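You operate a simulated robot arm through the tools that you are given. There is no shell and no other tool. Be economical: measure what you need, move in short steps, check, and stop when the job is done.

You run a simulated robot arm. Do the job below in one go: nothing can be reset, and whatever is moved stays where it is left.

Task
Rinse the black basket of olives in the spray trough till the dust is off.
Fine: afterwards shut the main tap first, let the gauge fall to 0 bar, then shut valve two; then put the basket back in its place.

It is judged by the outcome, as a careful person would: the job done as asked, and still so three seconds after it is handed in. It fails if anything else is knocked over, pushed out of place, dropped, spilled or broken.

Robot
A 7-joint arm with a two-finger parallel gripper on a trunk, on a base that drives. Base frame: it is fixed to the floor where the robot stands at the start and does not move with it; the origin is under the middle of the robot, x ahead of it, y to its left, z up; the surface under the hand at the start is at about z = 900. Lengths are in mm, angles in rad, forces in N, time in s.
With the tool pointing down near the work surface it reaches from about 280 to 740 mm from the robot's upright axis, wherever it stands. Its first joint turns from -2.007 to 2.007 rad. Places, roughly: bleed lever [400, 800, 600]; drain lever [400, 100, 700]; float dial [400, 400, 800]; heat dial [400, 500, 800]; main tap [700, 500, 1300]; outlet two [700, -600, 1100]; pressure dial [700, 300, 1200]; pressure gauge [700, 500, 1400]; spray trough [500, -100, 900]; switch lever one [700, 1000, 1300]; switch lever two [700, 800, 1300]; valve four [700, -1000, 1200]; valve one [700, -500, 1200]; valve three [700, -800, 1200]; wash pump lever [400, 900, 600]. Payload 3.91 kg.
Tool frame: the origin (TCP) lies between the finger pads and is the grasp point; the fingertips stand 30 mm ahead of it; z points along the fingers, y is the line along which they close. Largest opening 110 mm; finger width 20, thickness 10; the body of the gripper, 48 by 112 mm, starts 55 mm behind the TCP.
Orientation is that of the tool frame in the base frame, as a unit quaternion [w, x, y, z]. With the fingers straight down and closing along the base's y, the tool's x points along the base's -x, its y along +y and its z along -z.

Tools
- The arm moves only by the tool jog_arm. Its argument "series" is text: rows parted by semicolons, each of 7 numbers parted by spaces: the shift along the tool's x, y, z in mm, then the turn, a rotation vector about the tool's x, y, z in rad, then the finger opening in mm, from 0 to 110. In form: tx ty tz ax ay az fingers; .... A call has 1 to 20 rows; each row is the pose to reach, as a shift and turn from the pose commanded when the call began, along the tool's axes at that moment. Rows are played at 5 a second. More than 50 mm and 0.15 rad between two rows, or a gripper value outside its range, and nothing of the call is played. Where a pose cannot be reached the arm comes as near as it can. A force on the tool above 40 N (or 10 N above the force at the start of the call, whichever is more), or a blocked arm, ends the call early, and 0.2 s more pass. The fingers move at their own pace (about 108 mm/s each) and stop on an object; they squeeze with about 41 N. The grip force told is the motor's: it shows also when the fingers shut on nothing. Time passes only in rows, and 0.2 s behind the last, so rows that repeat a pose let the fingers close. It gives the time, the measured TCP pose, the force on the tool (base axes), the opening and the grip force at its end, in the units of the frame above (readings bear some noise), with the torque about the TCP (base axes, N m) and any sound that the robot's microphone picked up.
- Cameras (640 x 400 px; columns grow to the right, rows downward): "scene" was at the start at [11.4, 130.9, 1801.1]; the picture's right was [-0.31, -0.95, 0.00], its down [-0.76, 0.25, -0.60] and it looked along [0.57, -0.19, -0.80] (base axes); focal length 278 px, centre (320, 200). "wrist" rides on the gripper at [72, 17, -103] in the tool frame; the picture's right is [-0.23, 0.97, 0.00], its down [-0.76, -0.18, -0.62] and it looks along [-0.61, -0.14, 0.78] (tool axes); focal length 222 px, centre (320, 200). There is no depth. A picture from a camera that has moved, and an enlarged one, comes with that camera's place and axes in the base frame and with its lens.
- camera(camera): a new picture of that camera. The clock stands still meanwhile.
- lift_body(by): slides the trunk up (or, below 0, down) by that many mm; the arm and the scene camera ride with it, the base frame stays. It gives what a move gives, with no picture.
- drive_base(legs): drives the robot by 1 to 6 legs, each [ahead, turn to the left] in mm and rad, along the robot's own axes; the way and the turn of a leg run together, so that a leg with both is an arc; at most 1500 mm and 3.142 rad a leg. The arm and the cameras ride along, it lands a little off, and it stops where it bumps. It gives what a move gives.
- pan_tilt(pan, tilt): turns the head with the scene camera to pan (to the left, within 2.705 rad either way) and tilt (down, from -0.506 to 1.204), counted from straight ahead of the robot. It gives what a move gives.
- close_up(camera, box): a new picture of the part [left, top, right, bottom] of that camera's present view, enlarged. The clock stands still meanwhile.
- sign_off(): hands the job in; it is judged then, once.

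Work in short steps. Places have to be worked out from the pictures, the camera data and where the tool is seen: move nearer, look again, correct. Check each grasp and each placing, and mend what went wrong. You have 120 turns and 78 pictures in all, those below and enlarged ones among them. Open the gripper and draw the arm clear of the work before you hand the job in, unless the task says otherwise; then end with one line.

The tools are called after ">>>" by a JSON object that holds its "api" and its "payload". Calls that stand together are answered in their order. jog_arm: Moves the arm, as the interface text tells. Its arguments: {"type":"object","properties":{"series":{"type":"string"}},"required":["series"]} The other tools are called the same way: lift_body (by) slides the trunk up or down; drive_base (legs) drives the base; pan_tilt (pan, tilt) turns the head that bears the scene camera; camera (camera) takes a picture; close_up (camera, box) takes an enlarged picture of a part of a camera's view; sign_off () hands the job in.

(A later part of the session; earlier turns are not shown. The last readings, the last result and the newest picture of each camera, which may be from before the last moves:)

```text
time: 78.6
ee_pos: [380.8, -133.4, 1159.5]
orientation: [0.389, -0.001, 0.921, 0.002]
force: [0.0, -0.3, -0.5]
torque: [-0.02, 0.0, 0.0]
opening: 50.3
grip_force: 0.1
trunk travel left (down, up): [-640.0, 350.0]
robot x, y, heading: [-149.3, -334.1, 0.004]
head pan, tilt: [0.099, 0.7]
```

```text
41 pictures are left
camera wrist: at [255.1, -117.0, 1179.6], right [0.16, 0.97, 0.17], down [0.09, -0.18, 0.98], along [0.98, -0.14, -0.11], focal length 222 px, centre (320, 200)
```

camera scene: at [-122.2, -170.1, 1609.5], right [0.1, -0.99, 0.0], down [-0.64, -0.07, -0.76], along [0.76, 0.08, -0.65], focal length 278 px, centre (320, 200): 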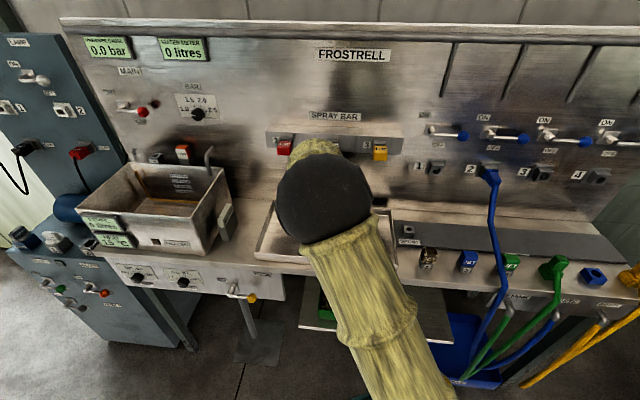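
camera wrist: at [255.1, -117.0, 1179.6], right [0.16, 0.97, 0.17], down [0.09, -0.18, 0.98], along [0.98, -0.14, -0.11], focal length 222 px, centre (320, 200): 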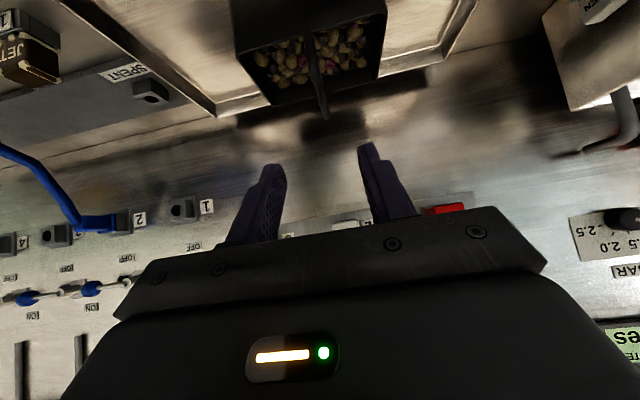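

Basket stands in the trough. Now I enlarge the main tap and valve two levers to see how they swing.

>>> {"api": "close_up", "payload": {"camera": "scene", "box": [410, 100, 570, 200]}}

>>> {"api": "close_up", "payload": {"camera": "scene", "box": [70, 30, 230, 130]}}

```text
4.00 times, centred on (490, 150) of scene
camera zoom: at [-123.7, -170.2, 1534.5], right [0.1, -0.99, 0.0], down [-0.64, -0.07, -0.76], along [0.76, 0.08, -0.64], focal length 1112 px, centre (-360, 400)
```

zoom: 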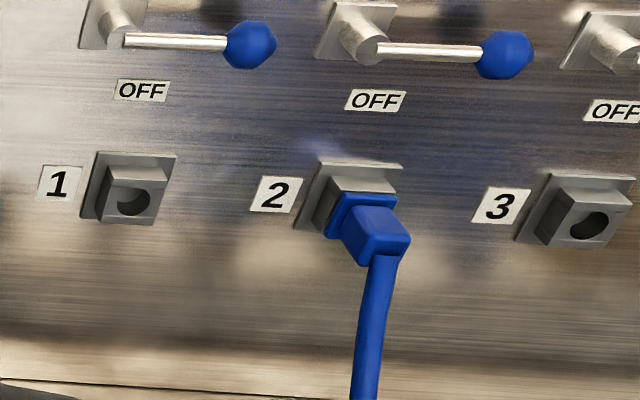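

```text
4.00 times, centred on (150, 80) of scene
camera zoom: at [-123.7, -170.2, 1534.5], right [0.1, -0.99, 0.0], down [-0.64, -0.07, -0.76], along [0.76, 0.08, -0.64], focal length 1112 px, centre (1000, 680)
```

zoom: 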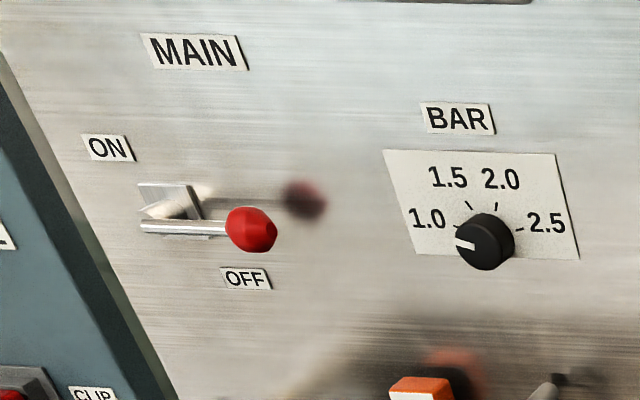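

Valve two's knob triangulates to about (645,-668,1232), pivot near y -585: the lever turns about the panel's normal, swinging up to ON. I bring the gripper level, then roll it 90° so the fingers close vertically over the knob.

>>> {"api": "jog_arm", "payload": {"series": "-9 0 -8 0 -0.13 0 60; -18 0 -17 0 -0.26 0 60; -26 0 -25 0 -0.39 0 60; -35 0 -33 0 -0.52 0 60; -44 0 -42 0 -0.65 0 60; -52 0 -50 0 -0.773 0 60; -52 0 -50 0 -0.773 0 60"}}

>>> {"api": "jog_arm", "payload": {"series": "0 0 0 0 0 0.14 60; 0 0 0 0 0 0.28 60; 0 0 0 0 0 0.42 60; 0 0 0 0 0 0.56 60; 0 0 0 0 0 0.7 60; 0 0 0 0 0 0.84 60; 0 0 0 0 0 0.98 60; 0 0 0 0 0 1.12 60; 0 0 0 0 0 1.26 60; 0 0 0 0 0 1.4 60; 0 0 0 0 0 1.5 60; 0 0 0 0 0 1.571 60; 0 0 0 0 0 1.571 60"}}

```text
time: 80.2
ee_pos: [379.8, -132.5, 1233.1]
orientation: [0.707, -0.001, 0.707, 0.003]
force: [0.5, -0.1, 0.0]
torque: [-0.02, -0.01, 0.01]
opening: 59.8
grip_force: 0.2
trunk travel left (down, up): [-640.0, 350.0]
robot x, y, heading: [-148.1, -332.8, 0.002]
head pan, tilt: [0.099, 0.7]
```

```text
time: 83.0
ee_pos: [379.3, -131.8, 1232.9]
orientation: [0.498, 0.5, 0.5, 0.502]
force: [-0.2, 0.8, 0.2]
torque: [0.0, -0.02, 0.03]
opening: 60.1
grip_force: 0.1
trunk travel left (down, up): [-640.0, 350.0]
robot x, y, heading: [-150.7, -331.2, 0.004]
head pan, tilt: [0.099, 0.7]
```

Tool axes now: x→left, y→up, z→ahead. I slide to y≈-668 in free air, then drive forward 130.

>>> {"api": "jog_arm", "payload": {"series": "-45 0 0 0 0 0 60; -90 0 0 0 0 0 60; -135 0 0 0 0 0 60; -180 0 0 0 0 0 60; -225 0 0 0 0 0 60; -270 0 0 0 0 0 60; -315 0 0 0 0 0 60; -360 0 0 0 0 0 60; -405 0 0 0 0 0 60; -450 0 0 0 0 0 60; -495 0 0 0 0 0 60; -536 0 0 0 0 0 60; -536 0 0 0 0 0 60"}}

>>> {"api": "drive_base", "payload": {"legs": [[140, 0]]}}

>>> {"api": "pan_tilt", "payload": {"pan": -0.5, "tilt": 0.5}}

>>> {"api": "camera", "payload": {"camera": "wrist"}}

>>> {"api": "camera", "payload": {"camera": "scene"}}

```text
time: 85.8
ee_pos: [384.1, -666.1, 1231.3]
orientation: [0.498, 0.499, 0.501, 0.502]
force: [-0.4, -0.5, -0.2]
torque: [0.03, 0.01, 0.01]
opening: 60.2
grip_force: 0.1
trunk travel left (down, up): [-640.0, 350.0]
robot x, y, heading: [-153.0, -333.5, 0.003]
head pan, tilt: [0.099, 0.7]
```

```text
time: 87.2
ee_pos: [527.1, -666.3, 1230.2]
orientation: [0.498, 0.501, 0.5, 0.501]
force: [0.5, 0.1, -0.3]
torque: [0.0, 0.0, -0.01]
opening: 60.1
grip_force: 0.1
trunk travel left (down, up): [-640.0, 350.0]
robot x, y, heading: [-9.3, -331.8, 0.001]
head pan, tilt: [0.099, 0.7]
```

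```text
time: 88.2
ee_pos: [525.7, -665.7, 1230.5]
orientation: [0.498, 0.5, 0.5, 0.502]
force: [0.1, 0.3, 0.5]
torque: [-0.02, -0.01, -0.01]
opening: 59.9
grip_force: 0.2
trunk travel left (down, up): [-640.0, 350.0]
robot x, y, heading: [-9.9, -335.1, 0.004]
head pan, tilt: [-0.499, 0.499]
```

```text
38 pictures are left
camera wrist: at [422.1, -593.0, 1247.6], right [0.0, -0.23, 0.97], down [-0.62, -0.76, -0.18], along [0.79, -0.6, -0.14], focal length 222 px, centre (320, 200)
```

wrist: 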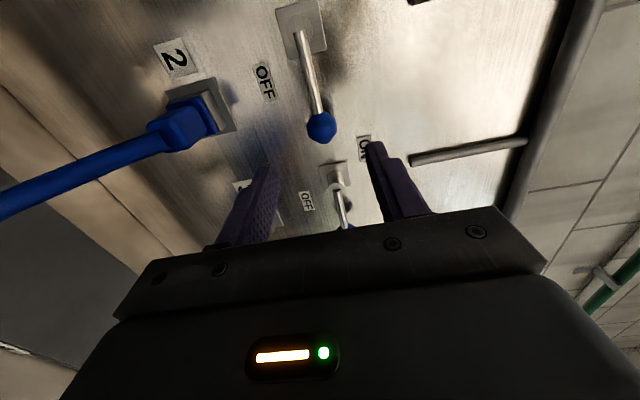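

```text
37 pictures are left
camera scene: at [12.1, -222.1, 1552.3], right [-0.48, -0.88, 0.0], down [-0.42, 0.23, -0.88], along [0.77, -0.42, -0.48], focal length 278 px, centre (320, 200)
```

scene: 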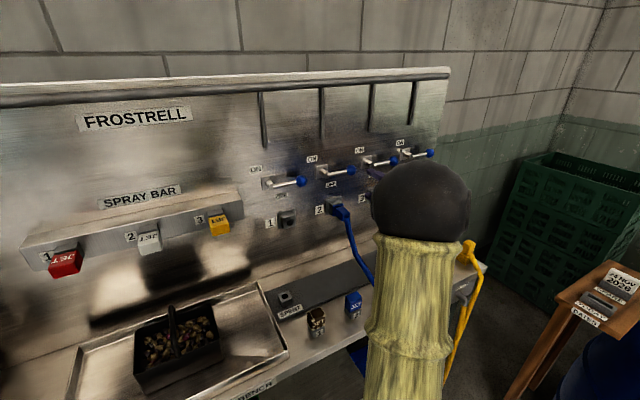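

Both views confirm the knob at about (645,-668,1232), centred ahead of the open fingers. I advance and close on it.

>>> {"api": "jog_arm", "payload": {"series": "0 0 40 0 0 0 60; -2 1 80 0 0 0 60; -2 1 114 0 0 0 60; -2 1 114 0 0 0 60; -2 1 114 0 0 0 20; -2 1 114 0 0 0 20; -2 1 114 0 0 0 20"}}

>>> {"api": "camera", "payload": {"camera": "wrist"}}

```text
time: 89.8
ee_pos: [640.4, -666.9, 1231.1]
orientation: [0.498, 0.5, 0.5, 0.502]
force: [-2.0, -0.3, -0.2]
torque: [0.06, 0.03, -0.13]
opening: 31.1
grip_force: 45.4
trunk travel left (down, up): [-640.0, 350.0]
robot x, y, heading: [-5.6, -334.0, 0.004]
head pan, tilt: [-0.499, 0.499]
```

```text
36 pictures are left
camera wrist: at [536.4, -595.4, 1248.6], right [0.0, -0.23, 0.97], down [-0.62, -0.76, -0.18], along [0.79, -0.6, -0.14], focal length 222 px, centre (320, 200)
```

wrist: 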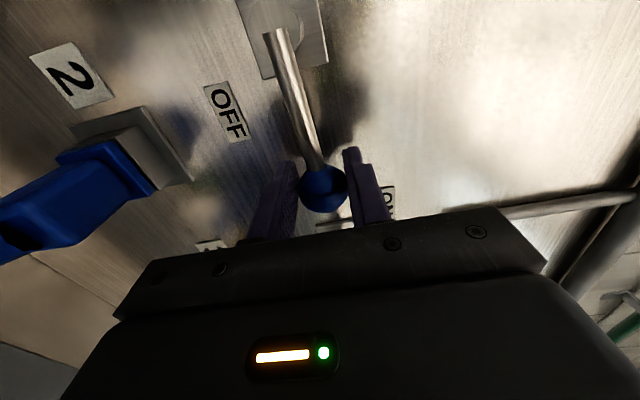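

Knob gripped. I swing it up along a 78 mm arc, rolling the gripper with it; halfway first.

>>> {"api": "jog_arm", "payload": {"series": "0.9 11.7 0 0 0 -0.15 20; 3.5 23.1 0 0 0 -0.3 20; 7.8 33.9 0 0 0 -0.45 20; 13.6 44 0 0 0 -0.6 20; 20.9 53.2 0 0 0 -0.75 20; 20.9 53.2 0 0 0 -0.75 20"}}

>>> {"api": "camera", "payload": {"camera": "wrist"}}

```text
time: 91.2
ee_pos: [641.5, -645.5, 1282.3]
orientation: [0.646, 0.282, 0.65, 0.284]
force: [-1.7, 1.5, -11.7]
torque: [-0.39, 0.3, -0.01]
opening: 31.0
grip_force: 45.1
trunk travel left (down, up): [-640.0, 350.0]
robot x, y, heading: [-7.7, -331.8, -0.003]
head pan, tilt: [-0.499, 0.499]
```

```text
35 pictures are left
camera wrist: at [536.3, -581.7, 1245.8], right [0.0, 0.5, 0.87], down [-0.62, -0.68, 0.39], along [0.79, -0.54, 0.31], focal length 222 px, centre (320, 200)
```

wrist: 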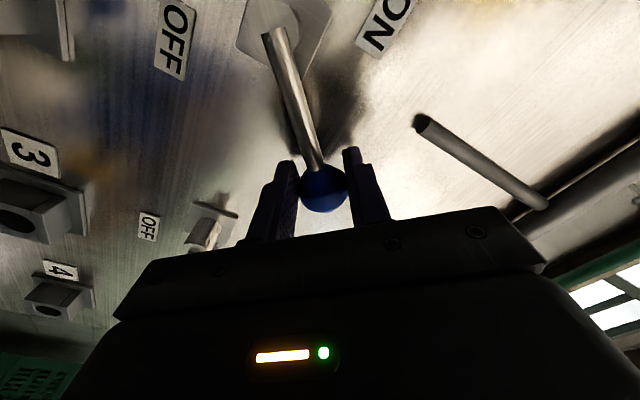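

It follows cleanly. I continue the second half of the arc.

>>> {"api": "jog_arm", "payload": {"series": "0.9 11.7 0 0 0 -0.15 20; 3.5 23.1 0 0 0 -0.3 20; 7.8 33.9 0 0 0 -0.45 20; 13.6 44 0 0 0 -0.6 20; 20.9 53.2 0 0 0 -0.75 20; 20.9 53.2 0 0 0 -0.75 20"}}

>>> {"api": "camera", "payload": {"camera": "wrist"}}

```text
time: 92.6
ee_pos: [640.3, -606.3, 1305.7]
orientation: [0.705, 0.03, 0.709, 0.023]
force: [-1.5, -31.7, -19.8]
torque: [0.32, -0.3, -0.78]
opening: 31.3
grip_force: 45.0
trunk travel left (down, up): [-640.0, 350.0]
robot x, y, heading: [-9.2, -331.3, 0.0]
head pan, tilt: [-0.499, 0.499]
```

```text
34 pictures are left
camera wrist: at [536.7, -582.6, 1235.3], right [0.01, 0.95, 0.3], down [-0.62, -0.23, 0.75], along [0.78, -0.2, 0.59], focal length 222 px, centre (320, 200)
```

wrist: 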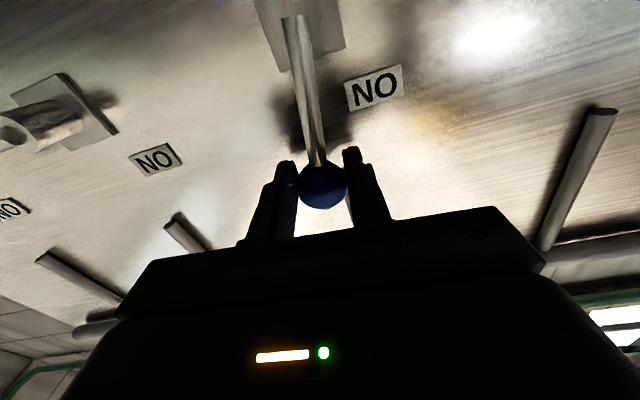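

Lever is nearly upright beside ON and hits its stop (force rising), so valve two is open. I release and back out.

>>> {"api": "jog_arm", "payload": {"series": "-3 -3 0 0 0 0 40; -3 -3 0 0 0 0 60; -3 -3 0 0 0 0 60; -3 -3 -40 0 0 0 60; -3 -3 -80 0 0 0 60; -3 -3 -120 0 0 0 60; -3 -3 -160 0 0 0 60; -3 -3 -200 0 0 0 60; -3 -3 -200 0 0 0 60"}}

>>> {"api": "close_up", "payload": {"camera": "scene", "box": [240, 130, 450, 260]}}

```text
time: 94.6
ee_pos: [439.0, -600.4, 1313.5]
orientation: [0.706, 0.025, 0.707, 0.029]
force: [0.2, 0.7, -0.4]
torque: [-0.02, 0.0, 0.01]
opening: 59.9
grip_force: 0.1
trunk travel left (down, up): [-640.0, 350.0]
robot x, y, heading: [-12.1, -332.8, 0.002]
head pan, tilt: [-0.499, 0.499]
```

```text
3.05 times, centred on (345, 195) of scene
camera zoom: at [12.3, -222.3, 1552.3], right [-0.48, -0.88, 0.0], down [-0.42, 0.23, -0.88], along [0.77, -0.42, -0.48], focal length 847 px, centre (244, 215)
```

zoom: 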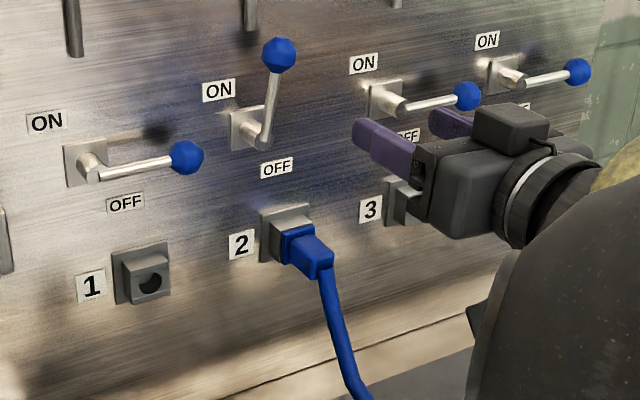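

Valve two shows ON; the others are untouched. Now I drive left along the bench to face the main tap.

>>> {"api": "drive_base", "payload": {"legs": [[0, 1.569], [640, 0], [0, -1.571]]}}

>>> {"api": "pan_tilt", "payload": {"pan": 0.5, "tilt": 0.5}}

>>> {"api": "camera", "payload": {"camera": "scene"}}

```text
time: 109.9
ee_pos: [434.2, 52.1, 1313.2]
orientation: [0.706, 0.022, 0.707, 0.032]
force: [-0.2, -0.3, -0.8]
torque: [0.0, 0.0, 0.01]
opening: 60.3
grip_force: 0.0
trunk travel left (down, up): [-640.0, 350.0]
robot x, y, heading: [-18.4, 314.9, 0.011]
head pan, tilt: [-0.499, 0.499]
```

```text
time: 111.2
ee_pos: [435.9, 50.7, 1313.6]
orientation: [0.706, 0.023, 0.707, 0.03]
force: [0.0, -0.5, -0.8]
torque: [0.01, -0.03, -0.01]
opening: 60.0
grip_force: 0.1
trunk travel left (down, up): [-640.0, 350.0]
robot x, y, heading: [-14.9, 313.4, 0.007]
head pan, tilt: [0.499, 0.499]
```

```text
32 pictures are left
camera scene: at [3.8, 513.0, 1552.3], right [0.49, -0.87, 0.0], down [-0.42, -0.23, -0.88], along [0.77, 0.43, -0.48], focal length 278 px, centre (320, 200)
```

scene: 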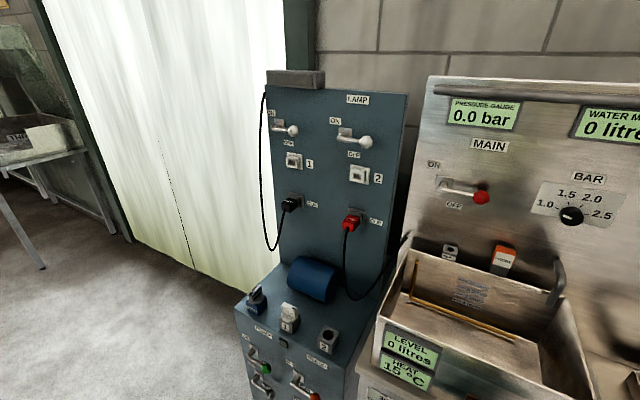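

Main knob sits at about (645,462,1264). I slide the hand across and roll it so the fingers close vertically.

>>> {"api": "jog_arm", "payload": {"series": "7 34 5 0 0 0.125 60; 13 68 10 0 0 0.25 60; 20 102 15 0 0 0.375 60; 27 136 20 0 0 0.5 60; 33 170 25 0 0 0.625 60; 40 204 30 0 0 0.75 60; 47 238 35 0 0 0.875 60; 53 272 40 0 0 1.0 60; 60 306 45 0 0 1.125 60; 67 340 50 0 0 1.25 60; 73 374 55 0 0 1.375 60; 80 406 60 0 0 1.495 60; 80 406 60 0 0 1.495 60"}}

>>> {"api": "camera", "payload": {"camera": "wrist"}}

```text
time: 114.0
ee_pos: [490.2, 464.9, 1262.8]
orientation: [0.497, 0.497, 0.503, 0.503]
force: [0.2, -1.0, 0.0]
torque: [-0.01, -0.01, 0.01]
opening: 60.1
grip_force: 0.1
trunk travel left (down, up): [-640.0, 350.0]
robot x, y, heading: [-13.7, 316.4, 0.009]
head pan, tilt: [0.499, 0.499]
```

```text
31 pictures are left
camera wrist: at [386.7, 535.0, 1279.3], right [0.0, -0.23, 0.97], down [-0.61, -0.77, -0.18], along [0.79, -0.6, -0.14], focal length 222 px, centre (320, 200)
```

wrist: 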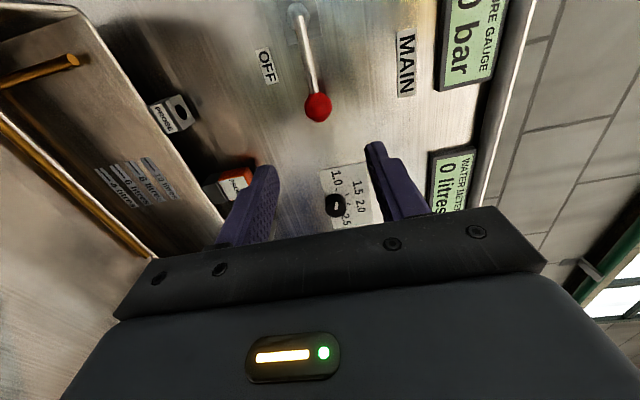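

Aligned (knob estimate y 466, z 1262). I advance and grip it.

>>> {"api": "jog_arm", "payload": {"series": "0 0 45 0 0 0 60; 0 0 90 0 0 0 60; 0 0 130 0 0 0 60; 1 -1 151 0 0 0 60; 1 -1 151 0 0 0 60; 1 -1 151 0 0 0 20; 1 -1 151 0 0 0 20; 1 -1 151 0 0 0 20"}}

>>> {"api": "camera", "payload": {"camera": "wrist"}}

```text
time: 115.8
ee_pos: [642.8, 464.7, 1263.5]
orientation: [0.497, 0.497, 0.503, 0.503]
force: [-1.6, -1.4, -0.3]
torque: [-0.04, 0.04, -0.1]
opening: 31.1
grip_force: 45.0
trunk travel left (down, up): [-640.0, 350.0]
robot x, y, heading: [-15.1, 313.6, 0.005]
head pan, tilt: [0.499, 0.499]
```

```text
30 pictures are left
camera wrist: at [537.8, 536.9, 1279.2], right [0.0, -0.23, 0.97], down [-0.61, -0.77, -0.18], along [0.79, -0.6, -0.14], focal length 222 px, centre (320, 200)
```

wrist: 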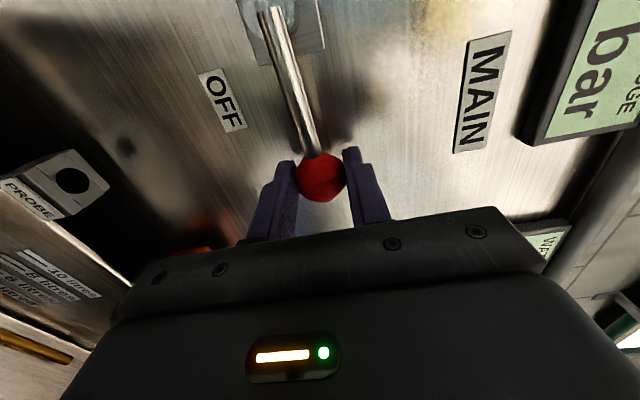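

Gripped. I swing the main lever up along an 85 mm arc to ON.

>>> {"api": "jog_arm", "payload": {"series": "1 12.7 0 0 0 -0.15 20; 3.8 25.1 0 0 0 -0.3 20; 8.5 37 0 0 0 -0.45 20; 14.9 48 0 0 0 -0.6 20; 22.8 57.9 0 0 0 -0.75 20; 32.2 66.6 0 0 0 -0.9 20; 42.7 73.7 0 0 0 -1.05 20; 54.2 79.2 0 0 0 -1.2 20; 66.4 82.9 0 0 0 -1.35 20"}}

>>> {"api": "pan_tilt", "payload": {"pan": -0.2, "tilt": 0.6}}

>>> {"api": "camera", "payload": {"camera": "scene"}}

```text
time: 117.8
ee_pos: [642.1, 532.6, 1341.6]
orientation: [0.7, 0.073, 0.706, 0.08]
force: [-12.1, -5.3, -29.2]
torque: [0.34, 0.36, -0.02]
opening: 31.1
grip_force: 44.6
trunk travel left (down, up): [-640.0, 350.0]
robot x, y, heading: [-9.9, 318.6, 0.011]
head pan, tilt: [0.499, 0.499]
```

```text
time: 118.9
ee_pos: [642.4, 532.3, 1341.9]
orientation: [0.7, 0.073, 0.706, 0.081]
force: [-12.1, -6.6, -31.5]
torque: [-0.01, 0.58, -0.11]
opening: 31.0
grip_force: 44.9
trunk travel left (down, up): [-640.0, 350.0]
robot x, y, heading: [-19.6, 315.5, 0.009]
head pan, tilt: [-0.201, 0.6]
```

```text
29 pictures are left
camera scene: at [12.3, 452.0, 1543.1], right [-0.19, -0.98, 0.0], down [-0.56, 0.11, -0.82], along [0.81, -0.16, -0.57], focal length 278 px, centre (320, 200)
```

scene: 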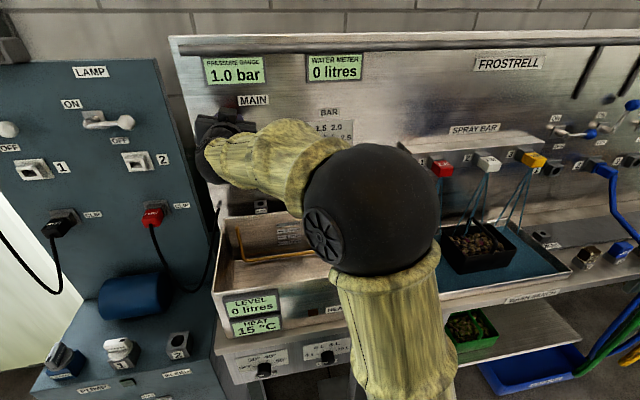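

Gauge reads 1.0 bar and jets spray over the basket. I look closer, keeping hold of the main lever.

>>> {"api": "close_up", "payload": {"camera": "scene", "box": [420, 130, 580, 300]}}

>>> {"api": "jog_arm", "payload": {"series": "0 -3 0 0 0 0 20; 0 -3 0 0 0 0 20; 0 -3 0 0 0 0 20; 0 -3 0 0 0 0 20; 0 -3 0 0 0 0 20; 0 -3 0 0 0 0 20; 0 -3 0 0 0 0 20; 0 -3 0 0 0 0 20; 0 -3 0 0 0 0 20; 0 -3 0 0 0 0 20"}}

>>> {"api": "close_up", "payload": {"camera": "scene", "box": [420, 130, 580, 300]}}

```text
2.35 times, centred on (500, 215) of scene
camera zoom: at [12.3, 452.0, 1543.1], right [-0.19, -0.98, 0.0], down [-0.56, 0.11, -0.82], along [0.81, -0.16, -0.57], focal length 654 px, centre (-104, 165)
```

zoom: 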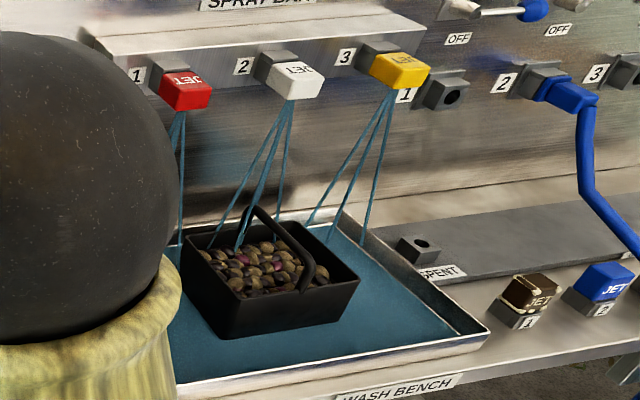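

```text
time: 121.1
ee_pos: [641.1, 533.8, 1342.1]
orientation: [0.7, 0.071, 0.706, 0.082]
force: [-9.5, 3.9, -28.8]
torque: [-0.04, 0.48, 0.1]
opening: 31.0
grip_force: 45.0
trunk travel left (down, up): [-640.0, 350.0]
robot x, y, heading: [-18.8, 314.3, 0.005]
head pan, tilt: [-0.201, 0.6]
```

```text
2.35 times, centred on (500, 215) of scene
camera zoom: at [12.5, 454.2, 1542.9], right [-0.19, -0.98, 0.0], down [-0.56, 0.11, -0.82], along [0.81, -0.16, -0.57], focal length 654 px, centre (-104, 165)
```

zoom: 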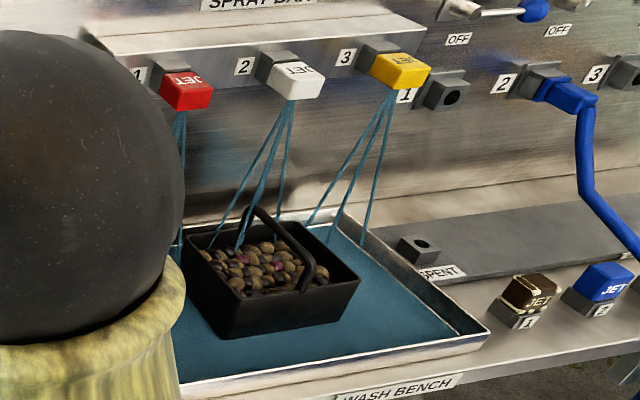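

All three jets run and the white one falls into the basket; dust is still there. I wait about 8 s more.

>>> {"api": "jog_arm", "payload": {"series": "0 0 0 0 0 0 20; 0 0 0 0 0 0 20; 0 0 0 0 0 0 20; 0 0 0 0 0 0 20; 0 0 0 0 0 0 20; 0 0 0 0 0 0 20; 0 0 0 0 0 0 20; 0 0 0 0 0 0 20; 0 0 0 0 0 0 20; 0 0 0 0 0 0 20; 0 0 0 0 0 0 20; 0 0 0 0 0 0 20; 0 0 0 0 0 0 20; 0 0 0 0 0 0 20; 0 0 0 0 0 0 20; 0 0 0 0 0 0 20; 0 0 0 0 0 0 20; 0 0 0 0 0 0 20; 0 0 0 0 0 0 20; 0 0 0 0 0 0 20"}}

>>> {"api": "jog_arm", "payload": {"series": "0 0 0 0 0 0 20; 0 0 0 0 0 0 20; 0 0 0 0 0 0 20; 0 0 0 0 0 0 20; 0 0 0 0 0 0 20; 0 0 0 0 0 0 20; 0 0 0 0 0 0 20; 0 0 0 0 0 0 20; 0 0 0 0 0 0 20; 0 0 0 0 0 0 20; 0 0 0 0 0 0 20; 0 0 0 0 0 0 20; 0 0 0 0 0 0 20; 0 0 0 0 0 0 20; 0 0 0 0 0 0 20; 0 0 0 0 0 0 20; 0 0 0 0 0 0 20; 0 0 0 0 0 0 20; 0 0 0 0 0 0 20; 0 0 0 0 0 0 20"}}

>>> {"api": "close_up", "payload": {"camera": "scene", "box": [440, 170, 600, 300]}}

```text
time: 125.3
ee_pos: [642.7, 532.0, 1343.0]
orientation: [0.7, 0.072, 0.706, 0.081]
force: [-7.8, 4.4, -26.6]
torque: [0.02, 0.44, 0.1]
opening: 31.0
grip_force: 45.2
trunk travel left (down, up): [-640.0, 350.0]
robot x, y, heading: [-18.3, 315.4, 0.008]
head pan, tilt: [-0.201, 0.6]
```

```text
time: 129.5
ee_pos: [642.5, 532.3, 1341.5]
orientation: [0.701, 0.072, 0.705, 0.08]
force: [-6.0, 4.9, -25.0]
torque: [0.0, 0.45, 0.05]
opening: 31.0
grip_force: 45.0
trunk travel left (down, up): [-640.0, 350.0]
robot x, y, heading: [-15.4, 315.2, 0.008]
head pan, tilt: [-0.201, 0.6]
```

```text
3.08 times, centred on (520, 235) of scene
camera zoom: at [12.6, 454.1, 1542.9], right [-0.19, -0.98, 0.0], down [-0.56, 0.11, -0.82], along [0.81, -0.16, -0.57], focal length 856 px, centre (-295, 92)
```

zoom: 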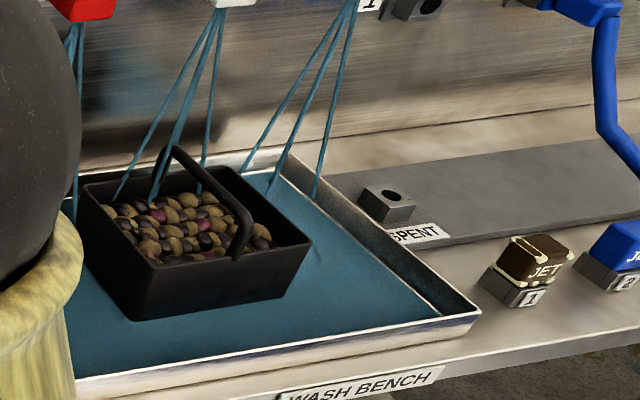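

Dust is thinning but remains; I wait another 12 s.

>>> {"api": "jog_arm", "payload": {"series": "0 0 0 0 0 0 20; 0 0 0 0 0 0 20; 0 0 0 0 0 0 20; 0 0 0 0 0 0 20; 0 0 0 0 0 0 20; 0 0 0 0 0 0 20; 0 0 0 0 0 0 20; 0 0 0 0 0 0 20; 0 0 0 0 0 0 20; 0 0 0 0 0 0 20; 0 0 0 0 0 0 20; 0 0 0 0 0 0 20; 0 0 0 0 0 0 20; 0 0 0 0 0 0 20; 0 0 0 0 0 0 20; 0 0 0 0 0 0 20; 0 0 0 0 0 0 20; 0 0 0 0 0 0 20; 0 0 0 0 0 0 20; 0 0 0 0 0 0 20"}}

>>> {"api": "jog_arm", "payload": {"series": "0 0 0 0 0 0 20; 0 0 0 0 0 0 20; 0 0 0 0 0 0 20; 0 0 0 0 0 0 20; 0 0 0 0 0 0 20; 0 0 0 0 0 0 20; 0 0 0 0 0 0 20; 0 0 0 0 0 0 20; 0 0 0 0 0 0 20; 0 0 0 0 0 0 20; 0 0 0 0 0 0 20; 0 0 0 0 0 0 20; 0 0 0 0 0 0 20; 0 0 0 0 0 0 20; 0 0 0 0 0 0 20; 0 0 0 0 0 0 20; 0 0 0 0 0 0 20; 0 0 0 0 0 0 20; 0 0 0 0 0 0 20; 0 0 0 0 0 0 20"}}

>>> {"api": "jog_arm", "payload": {"series": "0 0 0 0 0 0 20; 0 0 0 0 0 0 20; 0 0 0 0 0 0 20; 0 0 0 0 0 0 20; 0 0 0 0 0 0 20; 0 0 0 0 0 0 20; 0 0 0 0 0 0 20; 0 0 0 0 0 0 20; 0 0 0 0 0 0 20; 0 0 0 0 0 0 20; 0 0 0 0 0 0 20; 0 0 0 0 0 0 20; 0 0 0 0 0 0 20; 0 0 0 0 0 0 20; 0 0 0 0 0 0 20; 0 0 0 0 0 0 20; 0 0 0 0 0 0 20; 0 0 0 0 0 0 20; 0 0 0 0 0 0 20; 0 0 0 0 0 0 20"}}

>>> {"api": "close_up", "payload": {"camera": "scene", "box": [440, 170, 600, 300]}}

```text
time: 133.7
ee_pos: [644.1, 531.1, 1342.9]
orientation: [0.701, 0.072, 0.705, 0.081]
force: [-5.4, 3.9, -23.3]
torque: [0.02, 0.39, 0.1]
opening: 30.8
grip_force: 45.4
trunk travel left (down, up): [-640.0, 350.0]
robot x, y, heading: [-17.9, 316.7, 0.013]
head pan, tilt: [-0.201, 0.6]
```

```text
time: 137.9
ee_pos: [643.1, 531.5, 1343.4]
orientation: [0.701, 0.073, 0.705, 0.081]
force: [-4.5, 3.9, -21.8]
torque: [0.01, 0.35, 0.09]
opening: 31.2
grip_force: 45.0
trunk travel left (down, up): [-640.0, 350.0]
robot x, y, heading: [-18.2, 314.9, 0.007]
head pan, tilt: [-0.201, 0.6]
```

```text
time: 142.1
ee_pos: [642.7, 531.6, 1344.2]
orientation: [0.701, 0.072, 0.705, 0.081]
force: [-3.2, 3.2, -19.2]
torque: [0.02, 0.33, 0.08]
opening: 31.0
grip_force: 44.8
trunk travel left (down, up): [-640.0, 350.0]
robot x, y, heading: [-16.2, 313.0, 0.015]
head pan, tilt: [-0.201, 0.6]
```

```text
3.08 times, centred on (520, 235) of scene
camera zoom: at [12.8, 453.9, 1543.0], right [-0.19, -0.98, 0.0], down [-0.56, 0.11, -0.82], along [0.81, -0.16, -0.57], focal length 856 px, centre (-295, 92)
```

zoom: 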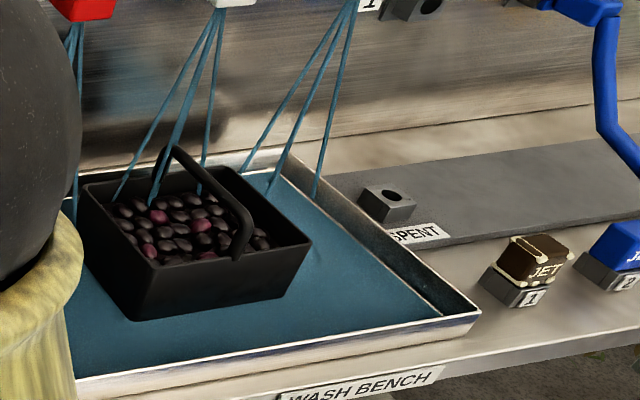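

The olives are clean and dark. I now swing the main lever back down to OFF.

>>> {"api": "jog_arm", "payload": {"series": "1 -12.7 0 0 0 0.15 20; 3.8 -25.1 0 0 0 0.3 20; 8.5 -37 0 0 0 0.45 20; 14.9 -48 0 0 0 0.6 20; 22.8 -57.9 0 0 0 0.75 20; 32.2 -66.6 0 0 0 0.9 20; 42.7 -73.7 0 0 0 1.05 20; 54.2 -79.2 0 0 0 1.2 20; 66.4 -81.5 0 0 0 1.35 20; 69 -81.5 0 0 0 1.37 20"}}

>>> {"api": "camera", "payload": {"camera": "wrist"}}

>>> {"api": "camera", "payload": {"camera": "scene"}}

```text
time: 144.3
ee_pos: [643.6, 462.0, 1260.3]
orientation: [0.493, 0.503, 0.496, 0.508]
force: [16.0, -7.6, 11.6]
torque: [-0.37, -0.15, -0.22]
opening: 31.0
grip_force: 45.1
trunk travel left (down, up): [-640.0, 350.0]
robot x, y, heading: [-14.0, 315.1, 0.015]
head pan, tilt: [-0.201, 0.6]
```

```text
24 pictures are left
camera wrist: at [538.2, 533.0, 1277.3], right [0.0, -0.25, 0.97], down [-0.62, -0.76, -0.2], along [0.79, -0.6, -0.15], focal length 222 px, centre (320, 200)
```

wrist: 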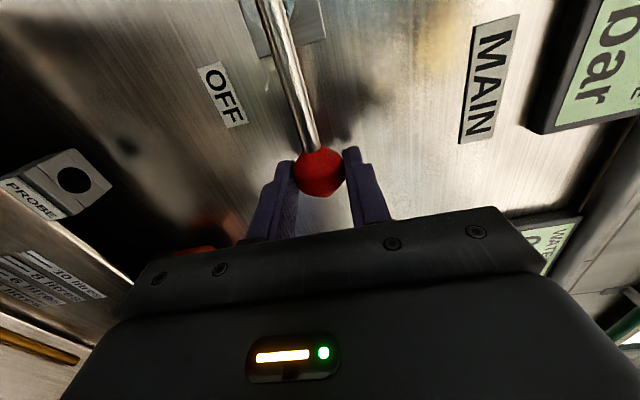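

```text
23 pictures are left
camera scene: at [13.0, 450.5, 1543.5], right [-0.19, -0.98, 0.0], down [-0.56, 0.11, -0.82], along [0.81, -0.16, -0.57], focal length 278 px, centre (320, 200)
```

scene: 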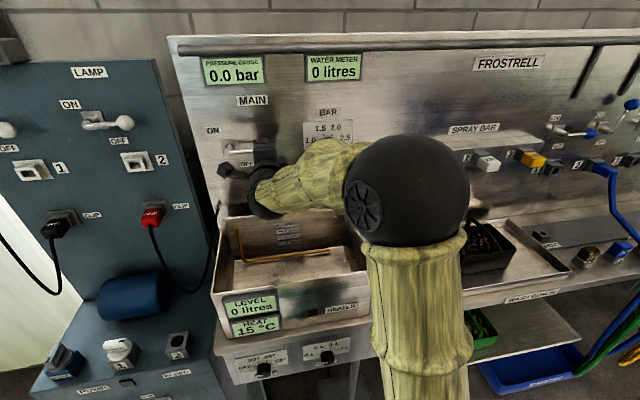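

Main is OFF, spray stopped and the gauge shows 0.0 bar. I release, back off and roll the hand back for the upright valve-two lever.

>>> {"api": "jog_arm", "payload": {"series": "0 2 0 0 0 0 40; 0 2 0 0 0 0 60; 0 2 0 0 0 0 60; 0 2 -50 0 0 0 60; 0 2 -100 0 0 0 60; 0 2 -150 0 0 0 60; 0 2 -200 0 0 0 60; 0 2 -200 0 0 0 60"}}

>>> {"api": "jog_arm", "payload": {"series": "-40 5 0 0 0 -0.14 60; -80 10 0 0 0 -0.28 60; -120 15 0 0 0 -0.42 60; -160 20 0 0 0 -0.56 60; -200 25 0 0 0 -0.7 60; -240 30 0 0 0 -0.84 60; -280 35 0 0 0 -0.98 60; -320 40 0 0 0 -1.12 60; -360 45 0 0 0 -1.26 60; -400 50 0 0 0 -1.4 60; -411 50 0 0 0 -1.5 60; -411 50 0 0 0 -1.5 60"}}

>>> {"api": "pan_tilt", "payload": {"pan": 0.2, "tilt": 0.5}}

>>> {"api": "camera", "payload": {"camera": "scene"}}

```text
time: 146.1
ee_pos: [438.8, 465.3, 1259.5]
orientation: [0.491, 0.503, 0.499, 0.507]
force: [0.1, -0.5, 0.1]
torque: [-0.01, -0.02, -0.01]
opening: 59.9
grip_force: 0.1
trunk travel left (down, up): [-640.0, 350.0]
robot x, y, heading: [-13.2, 312.8, 0.008]
head pan, tilt: [-0.201, 0.6]
```

```text
time: 148.7
ee_pos: [444.6, 51.1, 1302.5]
orientation: [0.706, 0.027, 0.707, 0.036]
force: [0.0, 0.2, 0.1]
torque: [0.04, 0.04, -0.01]
opening: 59.9
grip_force: 0.1
trunk travel left (down, up): [-640.0, 350.0]
robot x, y, heading: [-13.8, 315.5, 0.005]
head pan, tilt: [-0.201, 0.6]
```

```text
time: 149.5
ee_pos: [445.3, 52.7, 1303.9]
orientation: [0.706, 0.029, 0.707, 0.036]
force: [-0.3, 0.0, -0.2]
torque: [-0.02, -0.01, 0.0]
opening: 60.2
grip_force: 0.2
trunk travel left (down, up): [-640.0, 350.0]
robot x, y, heading: [-14.5, 314.3, 0.01]
head pan, tilt: [0.201, 0.499]
```

```text
22 pictures are left
camera scene: at [13.3, 487.9, 1552.3], right [0.21, -0.98, 0.0], down [-0.47, -0.1, -0.88], along [0.86, 0.18, -0.48], focal length 278 px, centre (320, 200)
```

scene: 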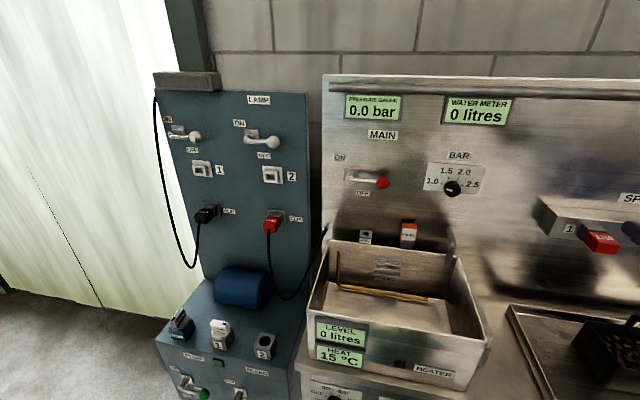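

Main tap OFF and gauge at 0.0 bar confirmed. I drive back to the valve-two side.

>>> {"api": "drive_base", "payload": {"legs": [[0, 1.561], [-645, 0], [0, -1.571]]}}

>>> {"api": "camera", "payload": {"camera": "wrist"}}

```text
time: 164.6
ee_pos: [430.1, -599.8, 1304.1]
orientation: [0.706, 0.032, 0.707, 0.033]
force: [-0.8, 0.1, 0.2]
torque: [0.04, -0.03, -0.01]
opening: 60.0
grip_force: 0.1
trunk travel left (down, up): [-640.0, 350.0]
robot x, y, heading: [-27.6, -333.5, 0.001]
head pan, tilt: [0.201, 0.499]
```

```text
21 pictures are left
camera wrist: at [326.8, -577.3, 1232.9], right [0.0, 0.95, 0.31], down [-0.62, -0.25, 0.74], along [0.78, -0.19, 0.59], focal length 222 px, centre (320, 200)
```

wrist: 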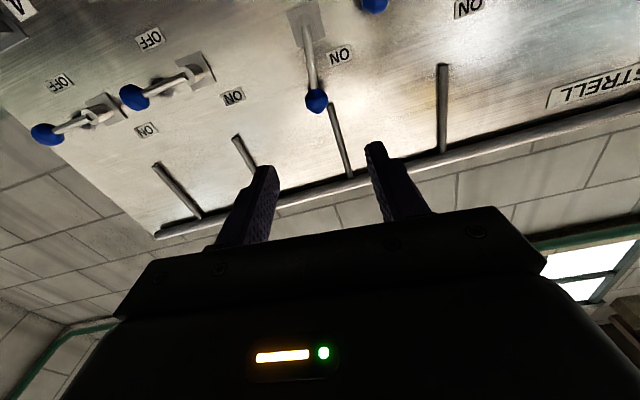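

Knob seen at (641,-605,1308), dead ahead. I advance and grip.

>>> {"api": "jog_arm", "payload": {"series": "-3 -5 50 0 0 0 60; -3 -5 100 0 0 0 60; -3 -5 150 0 0 0 60; -3 -5 190 0 0 0 60; -3 -5 210 0 0 0 60; -3 -5 210 0 0 0 60; -3 -5 210 0 0 0 20; -3 -5 210 0 0 0 20; -3 -5 210 0 0 0 20"}}

>>> {"api": "camera", "payload": {"camera": "wrist"}}

```text
refused: row 1 steps farther than a row can; nothing moved
```

```text
20 pictures are left
camera wrist: at [326.8, -577.3, 1232.9], right [0.0, 0.95, 0.31], down [-0.62, -0.25, 0.74], along [0.78, -0.19, 0.59], focal length 222 px, centre (320, 200)
```

wrist: 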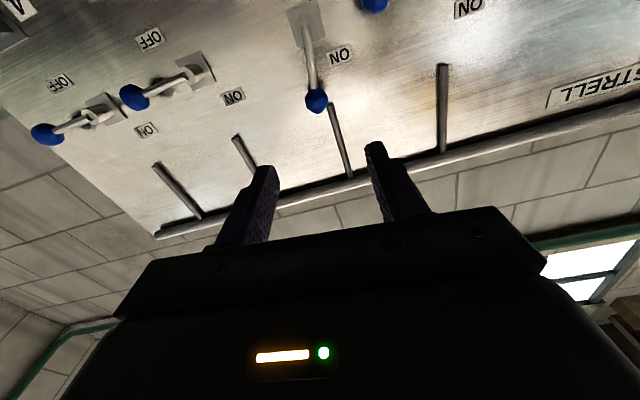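

The first row was a hair over 50 mm; I resend with smaller steps.

>>> {"api": "jog_arm", "payload": {"series": "-3 -5 45 0 0 0 60; -3 -5 90 0 0 0 60; -3 -5 135 0 0 0 60; -3 -5 175 0 0 0 60; -3 -5 210 0 0 0 60; -3 -5 210 0 0 0 60; -3 -5 210 0 0 0 20; -3 -5 210 0 0 0 20; -3 -5 210 0 0 0 20"}}

>>> {"api": "camera", "payload": {"camera": "wrist"}}

```text
time: 166.6
ee_pos: [638.3, -607.3, 1308.7]
orientation: [0.707, 0.032, 0.706, 0.032]
force: [2.3, -7.5, 6.5]
torque: [-0.17, 0.04, -0.21]
opening: 30.9
grip_force: 45.2
trunk travel left (down, up): [-640.0, 350.0]
robot x, y, heading: [-27.8, -335.3, 0.002]
head pan, tilt: [0.201, 0.499]
```

```text
19 pictures are left
camera wrist: at [535.5, -583.6, 1237.1], right [0.0, 0.95, 0.31], down [-0.62, -0.25, 0.74], along [0.78, -0.19, 0.59], focal length 222 px, centre (320, 200)
```

wrist: 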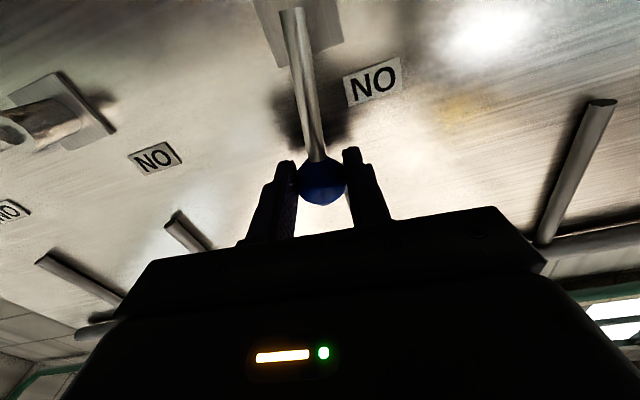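

Gripped, and the pressure is off. I swing valve two's lever back down to OFF.

>>> {"api": "jog_arm", "payload": {"series": "2.6 -11.7 0 0 0 0.15 20; 6.9 -22.9 0 0 0 0.3 20; 12.6 -33.5 0 0 0 0.45 20; 20 -42.9 0 0 0 0.6 20; 28.7 -51.1 0 0 0 0.75 20; 38.5 -57.9 0 0 0 0.9 20; 49.3 -63.3 0 0 0 1.05 20; 60.7 -66.9 0 0 0 1.2 20; 72.1 -68.8 0 0 0 1.344 20; 74 -69 0 0 0 1.36 20; 74 -69 0 0 0 1.36 20"}}

>>> {"api": "camera", "payload": {"camera": "wrist"}}

```text
time: 169.0
ee_pos: [638.9, -669.7, 1230.1]
orientation: [0.529, 0.468, 0.529, 0.47]
force: [-2.5, -17.7, 15.9]
torque: [-0.05, -0.16, -0.06]
opening: 31.2
grip_force: 45.3
trunk travel left (down, up): [-640.0, 350.0]
robot x, y, heading: [-29.3, -332.2, -0.002]
head pan, tilt: [0.201, 0.499]
```

```text
18 pictures are left
camera wrist: at [535.0, -596.3, 1236.3], right [0.0, -0.11, 0.99], down [-0.62, -0.78, -0.09], along [0.78, -0.62, -0.07], focal length 222 px, centre (320, 200)
```

wrist: 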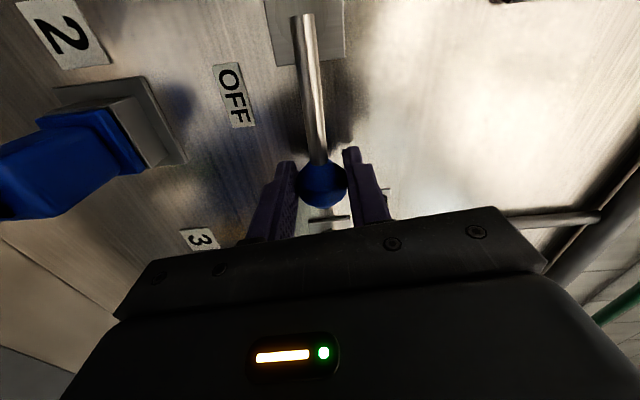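

Lever is at OFF (z 1230). I release, back off, and check the whole panel.

>>> {"api": "jog_arm", "payload": {"series": "2 2 0 0 0 0 40; 2 2 0 0 0 0 60; 2 2 0 0 0 0 60; 2 2 -45 0 0 0 60; 2 2 -90 0 0 0 60; 2 2 -135 0 0 0 60; 2 2 -180 0 0 0 60; 2 2 -225 0 0 0 60; 2 2 -225 0 0 0 60"}}

>>> {"api": "jog_arm", "payload": {"series": "20 0 0 0 0 -0.14 60; 40 0 0 0 0 -0.28 60; 60 0 0 0 0 -0.42 60; 80 0 0 0 0 -0.56 60; 120 0 0 0 0 -0.7 60; 160 0 0 0 0 -0.84 60; 200 0 0 0 0 -0.98 60; 240 0 0 0 0 -1.12 60; 280 0 0 0 0 -1.26 60; 320 0 0 0 0 -1.38 60; 360 0 0 0 0 -1.452 60; 400 0 0 0 0 -1.452 60; 440 0 0 0 0 -1.452 60; 480 0 0 0 0 -1.452 60; 520 0 0 0 0 -1.452 60; 541 0 0 0 0 -1.452 60; 541 0 0 0 0 -1.452 60"}}

>>> {"api": "pan_tilt", "payload": {"pan": -0.3, "tilt": 0.6}}

>>> {"api": "camera", "payload": {"camera": "scene"}}

```text
time: 171.0
ee_pos: [416.8, -665.2, 1228.0]
orientation: [0.528, 0.469, 0.529, 0.47]
force: [0.8, 0.4, 0.1]
torque: [0.0, -0.02, 0.0]
opening: 59.6
grip_force: 0.1
trunk travel left (down, up): [-640.0, 350.0]
robot x, y, heading: [-30.8, -335.6, 0.003]
head pan, tilt: [0.201, 0.499]
```

```text
time: 174.6
ee_pos: [411.6, -130.6, 1162.1]
orientation: [0.707, -0.002, 0.707, -0.001]
force: [0.1, -0.1, -0.2]
torque: [0.0, -0.02, 0.0]
opening: 60.1
grip_force: 0.1
out of reach, approached as far as the arm can: row 7, 8, 9, 10, 11, 12, 13, 14, 15
trunk travel left (down, up): [-640.0, 350.0]
robot x, y, heading: [-26.8, -331.5, 0.004]
head pan, tilt: [0.201, 0.499]
```

```text
time: 175.6
ee_pos: [413.0, -129.6, 1163.0]
orientation: [0.707, -0.002, 0.707, 0.001]
force: [0.2, 0.2, -0.2]
torque: [0.01, -0.03, 0.01]
opening: 60.1
grip_force: 0.0
trunk travel left (down, up): [-640.0, 350.0]
robot x, y, heading: [-26.3, -336.8, -0.002]
head pan, tilt: [-0.3, 0.6]
```

```text
17 pictures are left
camera scene: at [-1.8, -206.0, 1543.2], right [-0.3, -0.96, 0.0], down [-0.54, 0.17, -0.83], along [0.79, -0.24, -0.56], focal length 278 px, centre (320, 200)
```

scene: 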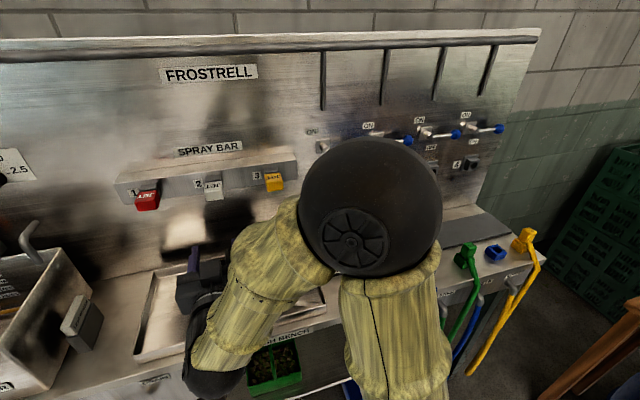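

The arm is folded tight here, so I back the robot off and pitch the gripper down 45° to the basket's approach line.

>>> {"api": "drive_base", "payload": {"legs": [[-125, 0]]}}

>>> {"api": "jog_arm", "payload": {"series": "0 0 15 0 0.13 0 60; 0 0 30 0 0.26 0 60; 0 0 45 0 0.39 0 60; 0 0 60 0 0.52 0 60; 0 0 75 0 0.65 0 60; 0 0 90 0 0.785 0 60; 0 0 90 0 0.785 0 60; 0 0 90 0 0.785 0 60"}}

>>> {"api": "camera", "payload": {"camera": "wrist"}}

>>> {"api": "camera", "payload": {"camera": "scene"}}

```text
time: 176.9
ee_pos: [287.9, -128.7, 1163.9]
orientation: [0.707, -0.002, 0.707, 0.0]
force: [-0.3, -0.3, 0.3]
torque: [-0.03, 0.02, 0.01]
opening: 59.8
grip_force: 0.0
trunk travel left (down, up): [-640.0, 350.0]
robot x, y, heading: [-154.0, -330.8, 0.001]
head pan, tilt: [-0.3, 0.6]
```

```text
time: 178.7
ee_pos: [378.1, -129.7, 1162.9]
orientation: [0.382, -0.002, 0.924, 0.001]
force: [1.2, -0.4, 0.0]
torque: [-0.02, -0.03, -0.01]
opening: 60.0
grip_force: 0.0
trunk travel left (down, up): [-640.0, 350.0]
robot x, y, heading: [-149.6, -335.3, -0.0]
head pan, tilt: [-0.3, 0.6]
```

```text
16 pictures are left
camera wrist: at [254.0, -113.0, 1184.2], right [0.16, 0.97, 0.16], down [0.1, -0.18, 0.98], along [0.98, -0.14, -0.12], focal length 222 px, centre (320, 200)
```

wrist: 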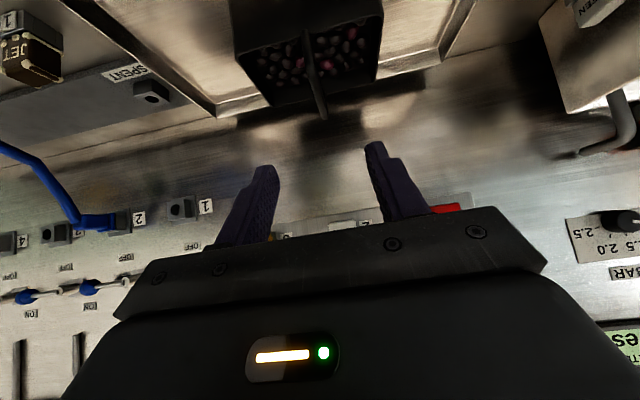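

```text
15 pictures are left
camera scene: at [-125.6, -205.8, 1543.2], right [-0.29, -0.96, 0.0], down [-0.54, 0.17, -0.82], along [0.79, -0.24, -0.57], focal length 278 px, centre (320, 200)
```

scene: 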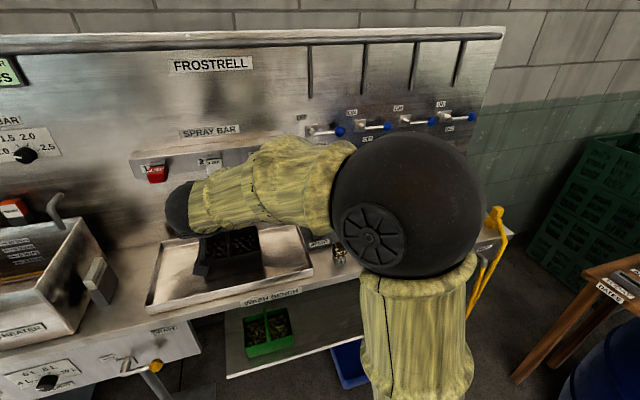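

All valves are OFF and the olives are clean. I go in along the approach line and grip the handle at the released pose.

>>> {"api": "jog_arm", "payload": {"series": "0 -1 45 0 0 0 60; 0 -1 90 0 0 0 60; 0 -1 130 0 0 0 60; 0 -1 170 0 0 0 60; 0 -1 201 0 0 0 60; 0 -1 201 0 0 0 60; 0 -1 201 0 0 0 0; 0 -1 201 0 0 0 0; 0 -1 201 0 0 0 0; 0 -1 201 0 0 0 0"}}

>>> {"api": "close_up", "payload": {"camera": "wrist", "box": [120, 0, 520, 250]}}

```text
time: 180.9
ee_pos: [520.3, -127.9, 1023.0]
orientation: [0.382, -0.001, 0.924, -0.001]
force: [1.3, -0.5, -0.4]
torque: [-0.02, -0.43, -0.12]
opening: 11.7
grip_force: 41.6
trunk travel left (down, up): [-640.0, 350.0]
robot x, y, heading: [-151.5, -336.0, -0.0]
head pan, tilt: [-0.3, 0.6]
```

```text
1.60 times, centred on (320, 125) of wrist
camera zoom: at [395.4, -112.6, 1043.3], right [0.16, 0.97, 0.16], down [0.1, -0.18, 0.98], along [0.98, -0.14, -0.12], focal length 355 px, centre (320, 320)
```

zoom: 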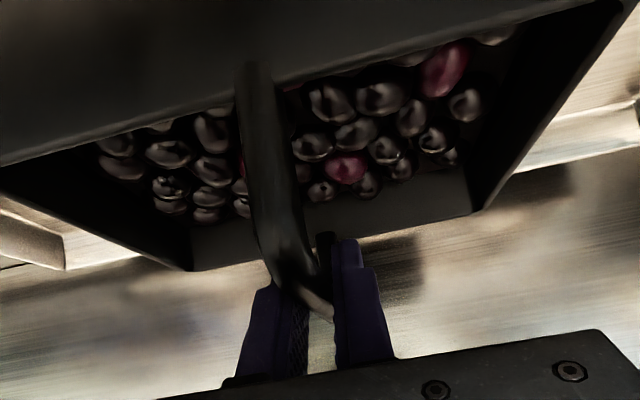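

Gripped as before. I lift by trunk so the basket clears the rim.

>>> {"api": "lift_body", "payload": {"by": 105}}

>>> {"api": "close_up", "payload": {"camera": "wrist", "box": [120, 0, 520, 250]}}

```text
time: 182.3
ee_pos: [520.1, -127.8, 1126.1]
orientation: [0.382, -0.002, 0.924, -0.001]
force: [-0.2, -0.4, -6.7]
torque: [0.0, 0.04, -0.01]
opening: 11.6
grip_force: 40.0
trunk travel left (down, up): [-745.0, 245.0]
robot x, y, heading: [-147.6, -335.7, 0.004]
head pan, tilt: [-0.3, 0.6]
```

```text
1.60 times, centred on (320, 125) of wrist
camera zoom: at [395.8, -112.2, 1147.9], right [0.16, 0.97, 0.16], down [0.1, -0.18, 0.98], along [0.98, -0.14, -0.12], focal length 355 px, centre (320, 320)
```

zoom: 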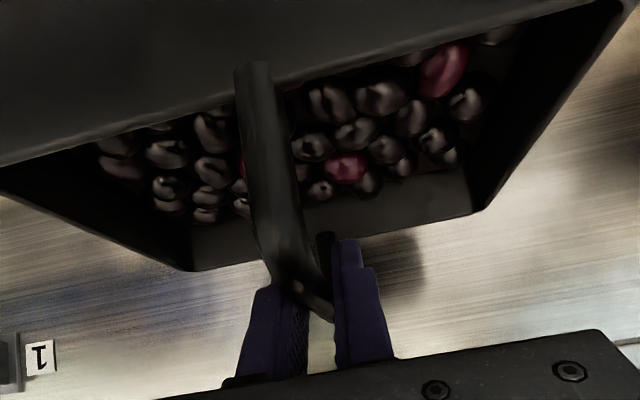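

Held level. I back away 265 mm, shift right to y≈-471, then lower the trunk 460 mm in front of the bench.

>>> {"api": "drive_base", "payload": {"legs": [[-265, 0]]}}

>>> {"api": "jog_arm", "payload": {"series": "0 -40 0 0 0 0 0; 0 -80 0 0 0 0 0; 0 -120 0 0 0 0 0; 0 -160 0 0 0 0 0; 0 -200 0 0 0 0 0; 0 -240 0 0 0 0 0; 0 -280 0 0 0 0 0; 0 -320 0 0 0 0 0; 0 -343 0 0 0 0 0; 0 -343 0 0 0 0 0"}}

```text
time: 184.4
ee_pos: [250.8, -130.3, 1126.3]
orientation: [0.383, -0.001, 0.924, -0.002]
force: [-0.6, 0.3, -6.5]
torque: [-0.04, 0.04, 0.0]
opening: 11.6
grip_force: 41.1
trunk travel left (down, up): [-745.0, 245.0]
robot x, y, heading: [-420.0, -332.9, 0.002]
head pan, tilt: [-0.3, 0.6]
```

```text
time: 186.6
ee_pos: [251.4, -475.4, 1128.4]
orientation: [0.382, 0.0, 0.924, 0.0]
force: [1.1, 0.2, -5.7]
torque: [-0.01, 0.02, -0.05]
opening: 11.7
grip_force: 41.2
trunk travel left (down, up): [-745.0, 245.0]
robot x, y, heading: [-420.7, -331.0, -0.001]
head pan, tilt: [-0.3, 0.6]
```

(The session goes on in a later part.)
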